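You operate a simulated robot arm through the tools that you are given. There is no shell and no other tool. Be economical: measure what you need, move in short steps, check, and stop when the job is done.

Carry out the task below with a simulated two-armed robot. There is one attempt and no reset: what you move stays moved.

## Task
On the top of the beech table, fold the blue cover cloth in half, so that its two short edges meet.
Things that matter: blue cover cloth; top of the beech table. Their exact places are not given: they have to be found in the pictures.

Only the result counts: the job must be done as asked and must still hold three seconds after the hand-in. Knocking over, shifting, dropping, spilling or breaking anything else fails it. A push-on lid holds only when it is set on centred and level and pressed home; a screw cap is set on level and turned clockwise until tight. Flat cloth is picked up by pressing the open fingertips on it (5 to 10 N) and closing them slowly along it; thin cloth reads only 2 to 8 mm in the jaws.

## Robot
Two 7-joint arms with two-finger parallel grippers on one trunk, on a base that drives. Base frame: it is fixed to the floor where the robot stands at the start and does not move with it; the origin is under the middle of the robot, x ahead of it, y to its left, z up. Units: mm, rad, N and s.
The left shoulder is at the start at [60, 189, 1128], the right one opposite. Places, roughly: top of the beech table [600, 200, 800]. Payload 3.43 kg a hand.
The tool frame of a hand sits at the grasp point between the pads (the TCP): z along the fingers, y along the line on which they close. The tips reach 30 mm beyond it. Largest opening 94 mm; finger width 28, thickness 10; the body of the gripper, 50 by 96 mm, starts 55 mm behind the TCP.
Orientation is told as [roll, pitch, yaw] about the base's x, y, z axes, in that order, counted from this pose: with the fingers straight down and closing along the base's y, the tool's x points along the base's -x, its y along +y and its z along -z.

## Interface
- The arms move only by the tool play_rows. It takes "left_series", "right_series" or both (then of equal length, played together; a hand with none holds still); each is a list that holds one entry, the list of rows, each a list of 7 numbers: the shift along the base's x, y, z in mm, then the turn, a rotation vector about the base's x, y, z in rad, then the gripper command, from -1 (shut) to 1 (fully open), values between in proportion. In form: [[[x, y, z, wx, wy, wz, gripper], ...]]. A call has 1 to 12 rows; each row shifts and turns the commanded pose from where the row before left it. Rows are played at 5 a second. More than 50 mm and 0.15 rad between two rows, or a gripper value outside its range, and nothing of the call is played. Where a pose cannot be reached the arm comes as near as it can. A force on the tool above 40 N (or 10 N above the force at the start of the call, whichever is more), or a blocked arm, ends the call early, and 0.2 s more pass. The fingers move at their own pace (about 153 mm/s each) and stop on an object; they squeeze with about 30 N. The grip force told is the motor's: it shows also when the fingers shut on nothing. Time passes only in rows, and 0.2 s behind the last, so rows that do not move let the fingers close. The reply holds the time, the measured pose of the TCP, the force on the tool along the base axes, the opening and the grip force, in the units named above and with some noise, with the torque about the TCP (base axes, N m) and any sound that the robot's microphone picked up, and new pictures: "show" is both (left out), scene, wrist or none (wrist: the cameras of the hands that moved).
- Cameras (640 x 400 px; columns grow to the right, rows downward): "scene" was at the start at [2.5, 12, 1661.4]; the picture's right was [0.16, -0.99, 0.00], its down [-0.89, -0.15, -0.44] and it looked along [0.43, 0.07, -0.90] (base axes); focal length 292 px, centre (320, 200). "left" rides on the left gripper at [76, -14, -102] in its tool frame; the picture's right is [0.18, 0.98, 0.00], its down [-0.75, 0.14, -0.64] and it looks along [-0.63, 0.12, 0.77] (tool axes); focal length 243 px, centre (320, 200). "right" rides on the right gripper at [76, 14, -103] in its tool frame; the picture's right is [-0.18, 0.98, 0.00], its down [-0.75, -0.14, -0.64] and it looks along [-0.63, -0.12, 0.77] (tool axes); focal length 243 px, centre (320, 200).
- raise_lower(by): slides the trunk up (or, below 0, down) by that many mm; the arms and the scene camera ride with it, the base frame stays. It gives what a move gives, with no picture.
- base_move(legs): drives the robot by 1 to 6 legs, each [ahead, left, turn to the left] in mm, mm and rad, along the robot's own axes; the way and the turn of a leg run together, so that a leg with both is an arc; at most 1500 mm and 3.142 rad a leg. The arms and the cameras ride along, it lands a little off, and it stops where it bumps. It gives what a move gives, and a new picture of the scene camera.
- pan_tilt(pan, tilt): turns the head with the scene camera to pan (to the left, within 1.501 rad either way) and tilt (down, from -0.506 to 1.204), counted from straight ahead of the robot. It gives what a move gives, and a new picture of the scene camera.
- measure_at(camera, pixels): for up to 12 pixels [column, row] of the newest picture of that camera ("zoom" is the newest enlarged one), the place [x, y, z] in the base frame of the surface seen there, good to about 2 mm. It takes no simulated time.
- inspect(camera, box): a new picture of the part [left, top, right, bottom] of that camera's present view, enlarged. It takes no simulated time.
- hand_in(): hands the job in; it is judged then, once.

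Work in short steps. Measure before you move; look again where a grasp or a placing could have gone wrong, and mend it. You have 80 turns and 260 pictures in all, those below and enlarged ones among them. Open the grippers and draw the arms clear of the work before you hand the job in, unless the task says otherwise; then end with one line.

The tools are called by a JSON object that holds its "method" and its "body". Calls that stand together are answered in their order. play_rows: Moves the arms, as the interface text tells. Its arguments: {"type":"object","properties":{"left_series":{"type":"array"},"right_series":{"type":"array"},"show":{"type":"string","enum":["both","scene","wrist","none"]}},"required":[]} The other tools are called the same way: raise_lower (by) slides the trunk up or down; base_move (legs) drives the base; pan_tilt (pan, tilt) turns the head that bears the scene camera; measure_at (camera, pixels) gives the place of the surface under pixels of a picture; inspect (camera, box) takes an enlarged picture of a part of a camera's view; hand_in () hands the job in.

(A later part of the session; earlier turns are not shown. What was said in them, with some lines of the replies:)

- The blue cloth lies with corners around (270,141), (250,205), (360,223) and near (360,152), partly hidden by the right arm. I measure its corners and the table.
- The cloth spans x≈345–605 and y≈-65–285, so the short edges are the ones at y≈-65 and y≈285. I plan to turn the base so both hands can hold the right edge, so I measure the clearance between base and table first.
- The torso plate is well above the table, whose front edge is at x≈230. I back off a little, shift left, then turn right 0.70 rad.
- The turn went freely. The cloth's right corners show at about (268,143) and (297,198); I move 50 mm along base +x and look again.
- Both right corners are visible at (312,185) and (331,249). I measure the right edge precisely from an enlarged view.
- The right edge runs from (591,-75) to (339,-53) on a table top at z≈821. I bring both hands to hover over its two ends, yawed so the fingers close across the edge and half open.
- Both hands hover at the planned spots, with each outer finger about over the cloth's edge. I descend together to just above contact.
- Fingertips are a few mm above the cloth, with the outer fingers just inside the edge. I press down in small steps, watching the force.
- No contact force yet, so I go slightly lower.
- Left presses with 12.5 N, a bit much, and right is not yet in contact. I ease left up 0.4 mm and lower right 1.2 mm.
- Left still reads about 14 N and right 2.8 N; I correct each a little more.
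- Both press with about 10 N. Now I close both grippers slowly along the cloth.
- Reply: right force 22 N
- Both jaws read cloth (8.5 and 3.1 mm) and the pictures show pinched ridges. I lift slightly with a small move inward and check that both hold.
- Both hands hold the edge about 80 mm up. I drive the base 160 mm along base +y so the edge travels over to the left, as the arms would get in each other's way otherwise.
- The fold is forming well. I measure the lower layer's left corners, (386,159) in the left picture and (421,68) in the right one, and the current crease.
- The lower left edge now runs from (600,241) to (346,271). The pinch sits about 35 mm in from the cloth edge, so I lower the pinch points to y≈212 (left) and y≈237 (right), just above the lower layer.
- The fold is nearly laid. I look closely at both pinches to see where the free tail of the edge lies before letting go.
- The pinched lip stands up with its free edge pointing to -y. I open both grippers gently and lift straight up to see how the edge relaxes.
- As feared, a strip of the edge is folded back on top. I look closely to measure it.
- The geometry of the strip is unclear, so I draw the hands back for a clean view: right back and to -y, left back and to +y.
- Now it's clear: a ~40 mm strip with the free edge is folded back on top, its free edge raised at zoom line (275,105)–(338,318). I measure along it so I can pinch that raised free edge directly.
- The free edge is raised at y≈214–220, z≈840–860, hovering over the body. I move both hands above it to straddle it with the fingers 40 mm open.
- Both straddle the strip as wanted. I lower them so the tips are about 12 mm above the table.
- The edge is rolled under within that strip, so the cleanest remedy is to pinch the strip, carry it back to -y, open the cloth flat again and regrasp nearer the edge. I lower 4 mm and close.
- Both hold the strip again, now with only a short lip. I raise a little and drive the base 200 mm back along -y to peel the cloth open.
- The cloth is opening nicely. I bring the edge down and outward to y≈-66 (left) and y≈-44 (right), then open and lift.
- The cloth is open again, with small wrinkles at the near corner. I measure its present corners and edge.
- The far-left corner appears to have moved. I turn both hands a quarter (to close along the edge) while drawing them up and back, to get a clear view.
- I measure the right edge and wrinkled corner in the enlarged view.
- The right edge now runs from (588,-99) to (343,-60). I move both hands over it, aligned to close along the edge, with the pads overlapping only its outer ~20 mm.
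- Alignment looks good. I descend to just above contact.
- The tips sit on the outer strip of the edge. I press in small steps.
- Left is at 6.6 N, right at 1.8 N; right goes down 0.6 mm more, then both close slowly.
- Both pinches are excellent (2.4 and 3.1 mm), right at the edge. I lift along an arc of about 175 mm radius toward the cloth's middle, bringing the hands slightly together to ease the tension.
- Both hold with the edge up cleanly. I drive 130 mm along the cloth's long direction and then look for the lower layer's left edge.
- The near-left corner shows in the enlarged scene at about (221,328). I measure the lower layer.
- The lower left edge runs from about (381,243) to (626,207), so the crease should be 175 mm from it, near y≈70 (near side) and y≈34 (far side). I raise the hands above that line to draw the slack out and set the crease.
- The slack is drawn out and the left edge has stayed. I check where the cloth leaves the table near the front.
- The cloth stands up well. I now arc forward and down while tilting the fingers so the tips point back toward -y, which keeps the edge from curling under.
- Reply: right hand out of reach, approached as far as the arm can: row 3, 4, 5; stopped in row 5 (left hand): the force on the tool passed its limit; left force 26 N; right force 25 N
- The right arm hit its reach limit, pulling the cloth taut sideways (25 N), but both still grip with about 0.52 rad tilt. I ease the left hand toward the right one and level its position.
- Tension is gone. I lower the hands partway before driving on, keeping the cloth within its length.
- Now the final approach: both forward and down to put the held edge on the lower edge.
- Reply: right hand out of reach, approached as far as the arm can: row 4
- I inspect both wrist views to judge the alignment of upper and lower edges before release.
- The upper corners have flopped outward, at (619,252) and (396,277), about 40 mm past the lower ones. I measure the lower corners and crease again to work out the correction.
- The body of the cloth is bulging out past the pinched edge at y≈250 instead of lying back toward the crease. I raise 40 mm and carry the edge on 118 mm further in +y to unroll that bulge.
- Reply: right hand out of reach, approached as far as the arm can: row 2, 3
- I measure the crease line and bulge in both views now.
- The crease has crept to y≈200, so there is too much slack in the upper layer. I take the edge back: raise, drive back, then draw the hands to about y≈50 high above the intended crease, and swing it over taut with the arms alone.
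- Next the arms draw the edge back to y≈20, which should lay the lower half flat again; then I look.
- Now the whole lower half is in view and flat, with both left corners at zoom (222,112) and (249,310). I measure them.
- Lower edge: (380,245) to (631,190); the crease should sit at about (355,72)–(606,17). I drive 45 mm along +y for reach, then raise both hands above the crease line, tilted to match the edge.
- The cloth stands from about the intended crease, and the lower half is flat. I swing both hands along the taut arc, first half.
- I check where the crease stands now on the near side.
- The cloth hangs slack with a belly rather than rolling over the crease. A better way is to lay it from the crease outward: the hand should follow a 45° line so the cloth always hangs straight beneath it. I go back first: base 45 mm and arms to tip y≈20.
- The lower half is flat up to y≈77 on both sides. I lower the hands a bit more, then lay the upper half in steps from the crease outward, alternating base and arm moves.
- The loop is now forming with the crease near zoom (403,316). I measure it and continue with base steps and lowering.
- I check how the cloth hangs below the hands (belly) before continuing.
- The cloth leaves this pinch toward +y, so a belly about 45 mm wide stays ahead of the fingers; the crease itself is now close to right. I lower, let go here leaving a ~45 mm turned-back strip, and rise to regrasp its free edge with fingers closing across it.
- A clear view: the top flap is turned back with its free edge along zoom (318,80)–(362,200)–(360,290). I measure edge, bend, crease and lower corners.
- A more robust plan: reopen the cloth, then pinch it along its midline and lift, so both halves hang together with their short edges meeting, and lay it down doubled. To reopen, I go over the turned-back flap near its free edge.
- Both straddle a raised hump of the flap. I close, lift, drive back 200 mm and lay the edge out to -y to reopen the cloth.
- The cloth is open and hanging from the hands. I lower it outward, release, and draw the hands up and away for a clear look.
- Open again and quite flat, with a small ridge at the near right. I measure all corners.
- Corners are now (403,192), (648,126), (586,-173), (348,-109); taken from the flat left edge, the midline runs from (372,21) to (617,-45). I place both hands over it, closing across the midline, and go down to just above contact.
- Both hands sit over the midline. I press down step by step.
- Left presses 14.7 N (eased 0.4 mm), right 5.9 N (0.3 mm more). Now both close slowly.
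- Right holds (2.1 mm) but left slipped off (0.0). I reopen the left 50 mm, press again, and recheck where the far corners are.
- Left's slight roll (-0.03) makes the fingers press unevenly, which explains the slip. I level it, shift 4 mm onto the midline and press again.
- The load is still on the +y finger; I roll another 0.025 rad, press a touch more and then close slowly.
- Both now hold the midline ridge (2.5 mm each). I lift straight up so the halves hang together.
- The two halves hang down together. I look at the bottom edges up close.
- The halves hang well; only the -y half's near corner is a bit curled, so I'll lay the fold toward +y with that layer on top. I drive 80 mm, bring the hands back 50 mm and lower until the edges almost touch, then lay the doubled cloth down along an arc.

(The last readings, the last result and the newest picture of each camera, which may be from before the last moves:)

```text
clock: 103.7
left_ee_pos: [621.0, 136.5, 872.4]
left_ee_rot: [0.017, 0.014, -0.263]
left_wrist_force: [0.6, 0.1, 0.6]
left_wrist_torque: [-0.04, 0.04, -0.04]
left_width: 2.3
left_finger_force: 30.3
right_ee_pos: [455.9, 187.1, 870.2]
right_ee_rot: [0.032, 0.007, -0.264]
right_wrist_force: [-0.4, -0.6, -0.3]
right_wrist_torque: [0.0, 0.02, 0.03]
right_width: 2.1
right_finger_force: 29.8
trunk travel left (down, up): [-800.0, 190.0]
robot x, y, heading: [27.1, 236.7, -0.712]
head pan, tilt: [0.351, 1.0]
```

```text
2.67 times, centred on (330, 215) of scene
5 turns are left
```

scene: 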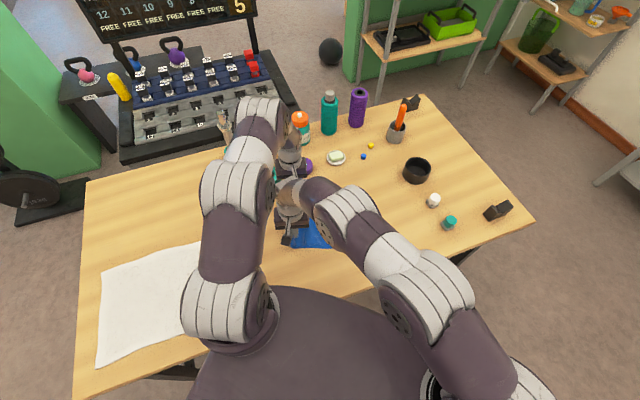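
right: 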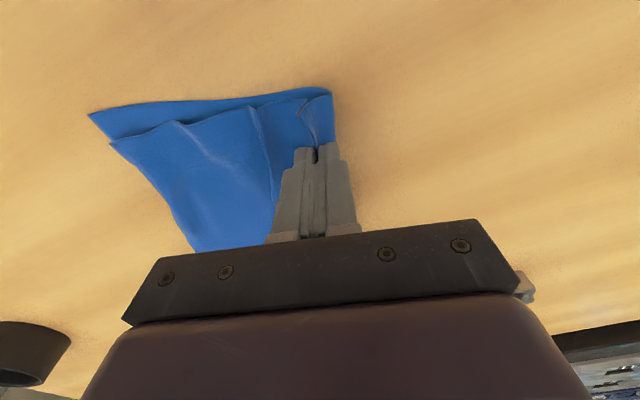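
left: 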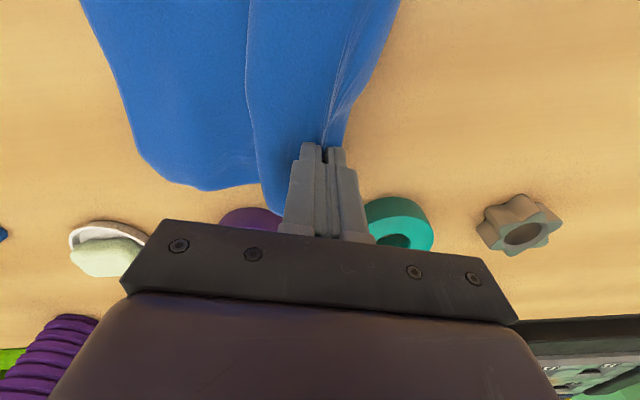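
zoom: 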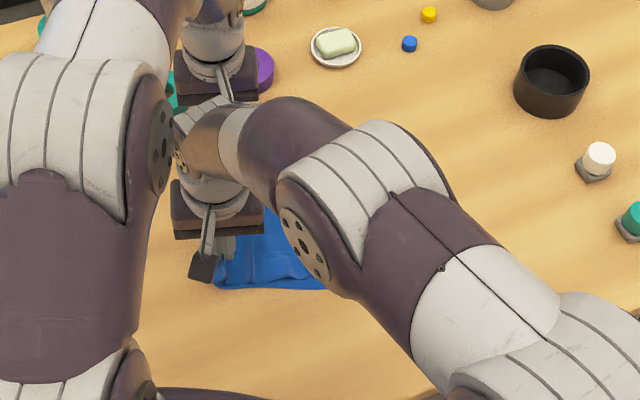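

Only five turns are left. The doubled cloth is down; I draw it 12 mm further to take out slack, lower, open, lift clear and retreat to look.

{"method": "play_rows", "body": {"left_series": [[[1, 6, -4, 0, 0, 0, -1], [1, 6, -4, 0, 0, 0, -1], [0, 0, -3, 0, 0, 0, -1], [0, 0, 0, 0, 0, 0, -0.7], [0, 0, 0, 0, 0, 0, -0.4], [0, 0, 15, 0, 0, 0, -0.2], [0, 0, 40, 0, 0, 0, -0.2], [0, 0, 40, 0, 0, 0, -0.2], [-20, 30, 20, 0, 0, 0, 0], [-20, 40, 0, 0, 0, 0, 0], [-20, 40, 0, 0, 0, 0, 0], [0, 0, 0, 0, 0, 0, 0]]], "right_series": [[[1, 6, -4, 0, 0, 0, -1], [1, 6, -4, 0, 0, 0, -1], [0, 0, -1, 0, 0, 0, -1], [0, 0, 0, 0, 0, 0, -0.7], [0, 0, 0, 0, 0, 0, -0.4], [0, 0, 15, 0, 0, 0, -0.2], [0, 0, 40, 0, 0, 0, -0.2], [0, 0, 40, 0, 0, 0, -0.2], [-30, -30, 20, 0, 0, 0, 0], [-35, -35, 0, 0, 0, 0, 0], [-35, -35, 0, 0, 0, 0, 0], [-35, -35, 0, 0, 0, 0, 0]]]}}

{"method": "inspect", "body": {"camera": "scene", "box": [250, 150, 390, 270]}}

{"method": "inspect", "body": {"camera": "right", "box": [340, 60, 580, 240]}}

```text
clock: 106.3
left_ee_pos: [562.3, 257.9, 977.3]
left_ee_rot: [0.02, 0.015, -0.262]
left_wrist_force: [-0.3, 0.1, 0.6]
left_wrist_torque: [0.05, -0.04, 0.02]
left_width: 47.1
left_finger_force: 0.0
right_ee_pos: [319.3, 64.5, 976.9]
right_ee_rot: [0.03, 0.006, -0.263]
right_wrist_force: [0.3, -1.5, 0.4]
right_wrist_torque: [0.03, -0.03, -0.01]
right_width: 46.9
right_finger_force: 0.1
trunk travel left (down, up): [-800.0, 190.0]
robot x, y, heading: [29.9, 238.5, -0.71]
head pan, tilt: [0.351, 1.0]
```

scene: 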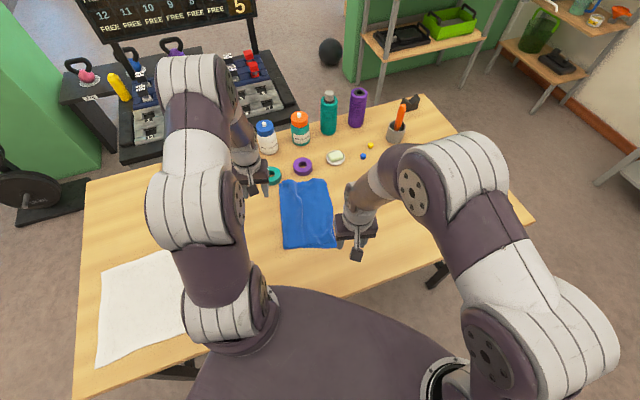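
right: 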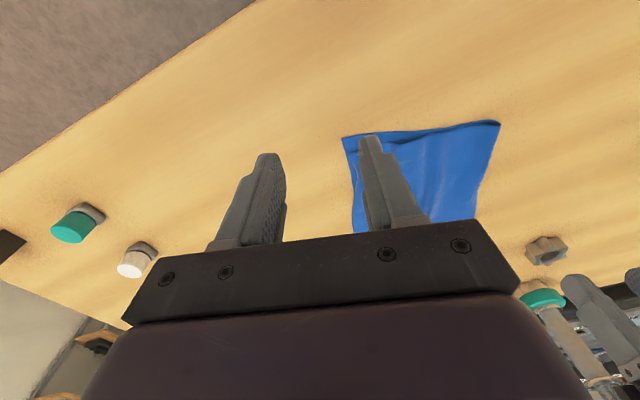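
left: 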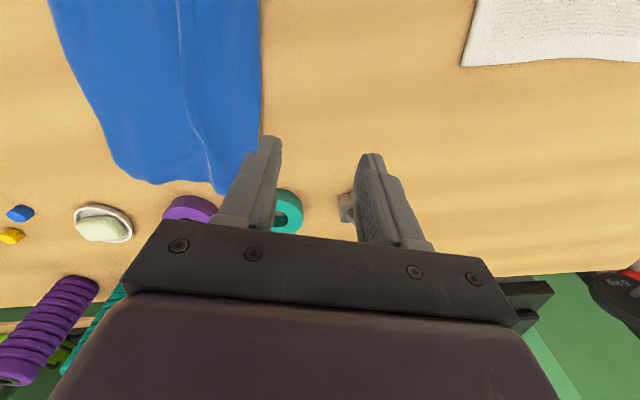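

```text
3.33 times, centred on (320, 210) of scene
```

zoom: 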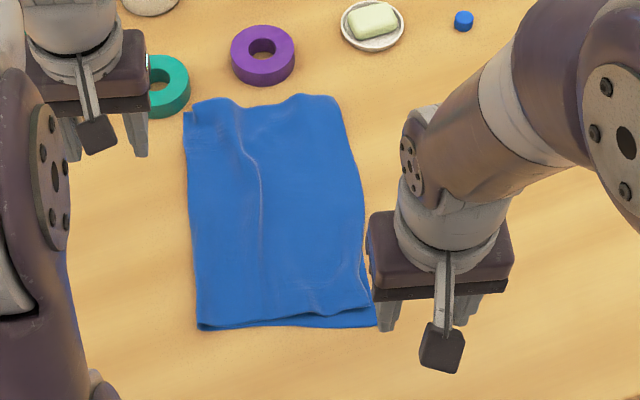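

```text
2.22 times, centred on (460, 150) of right
4 turns are left
```

zoom: 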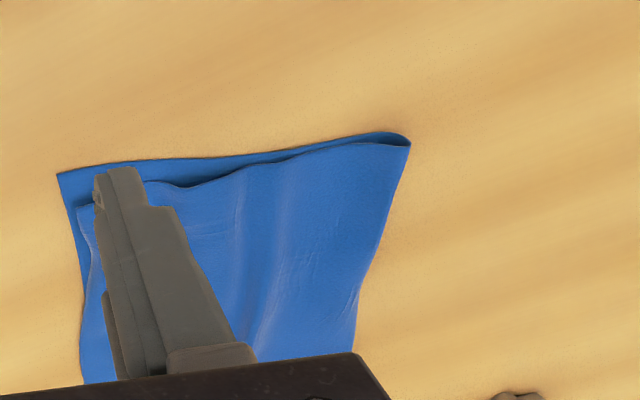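

The cloth is neatly folded in half, crease at left and short edges together at right. I draw the hands further clear and measure the remaining offset of the edges.

{"method": "measure_at", "body": {"camera": "zoom", "pixels": [[62, 175], [80, 210], [83, 330], [98, 330], [408, 142]]}}

{"method": "play_rows", "body": {"left_series": [[[-5, 30, 20, 0, 0, 0, 0], [-5, 30, 10, 0, 0, 0, 0], [0, 0, 0, 0, 0, 0, 0]]], "right_series": [[[-20, -40, 15, 0, 0, 0, 0], [-20, -40, 10, 0, 0, 0, 0], [0, 0, 0, 0, 0, 0, 0]]], "show": "scene"}}

{"method": "inspect", "body": {"camera": "scene", "box": [260, 160, 380, 260]}}

{"method": "measure_at", "body": {"camera": "zoom", "pixels": [[195, 360], [447, 350], [440, 320], [330, 35], [390, 35], [190, 60], [420, 180]]}}

```text
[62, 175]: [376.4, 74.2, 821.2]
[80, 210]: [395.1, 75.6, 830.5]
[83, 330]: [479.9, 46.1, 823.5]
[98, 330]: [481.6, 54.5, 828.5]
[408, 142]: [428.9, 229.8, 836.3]
```

```text
clock: 107.1
left_ee_pos: [555.0, 320.3, 1007.2]
left_ee_rot: [0.017, 0.017, -0.262]
left_wrist_force: [-0.3, 0.7, 0.1]
left_wrist_torque: [-0.01, -0.03, 0.01]
left_width: 46.8
left_finger_force: 0.1
right_ee_pos: [281.9, -14.4, 1002.6]
right_ee_rot: [0.027, 0.007, -0.262]
right_wrist_force: [0.5, -0.5, 0.3]
right_wrist_torque: [-0.01, 0.0, -0.02]
right_width: 47.1
right_finger_force: 0.0
trunk travel left (down, up): [-800.0, 190.0]
robot x, y, heading: [30.2, 240.9, -0.71]
head pan, tilt: [0.351, 1.0]
```

scene: 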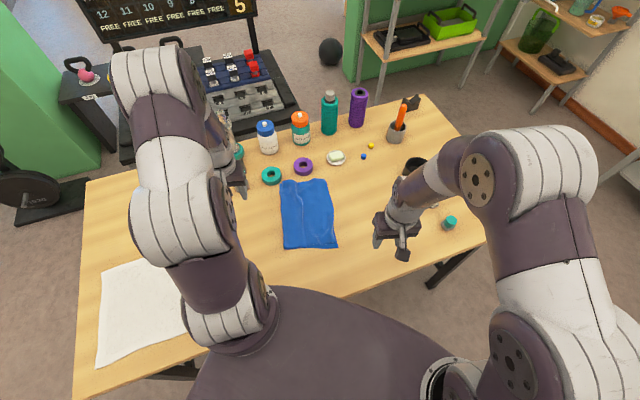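

```text
4.00 times, centred on (320, 210) of scene
```

zoom: 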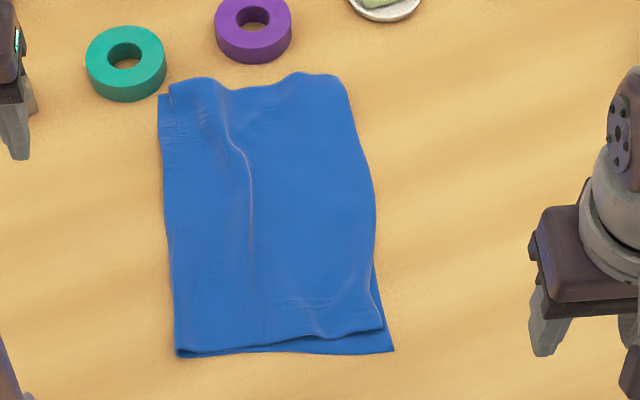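

```text
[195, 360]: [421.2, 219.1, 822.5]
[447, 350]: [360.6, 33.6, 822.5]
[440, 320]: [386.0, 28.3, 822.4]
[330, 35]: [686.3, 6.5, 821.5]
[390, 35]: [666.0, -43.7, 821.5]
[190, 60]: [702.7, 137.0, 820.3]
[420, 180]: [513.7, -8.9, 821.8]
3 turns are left
```

The fold holds, with the edges within about 10–20 mm, the grippers open and the arms clear; nothing else looks disturbed. I hand it in.

{"method": "hand_in", "body": {}}

```text
The job is handed in.
```

The blue cloth lies folded in half on the beech table. At the last look its short edges met to within about 8 mm along the edge and about 20 mm at the near corner; the far corners were not measured. It kept a few wrinkles and now sits slightly turned from where it started. The grippers are open, the arms are clear, and nothing else on the table looked moved.
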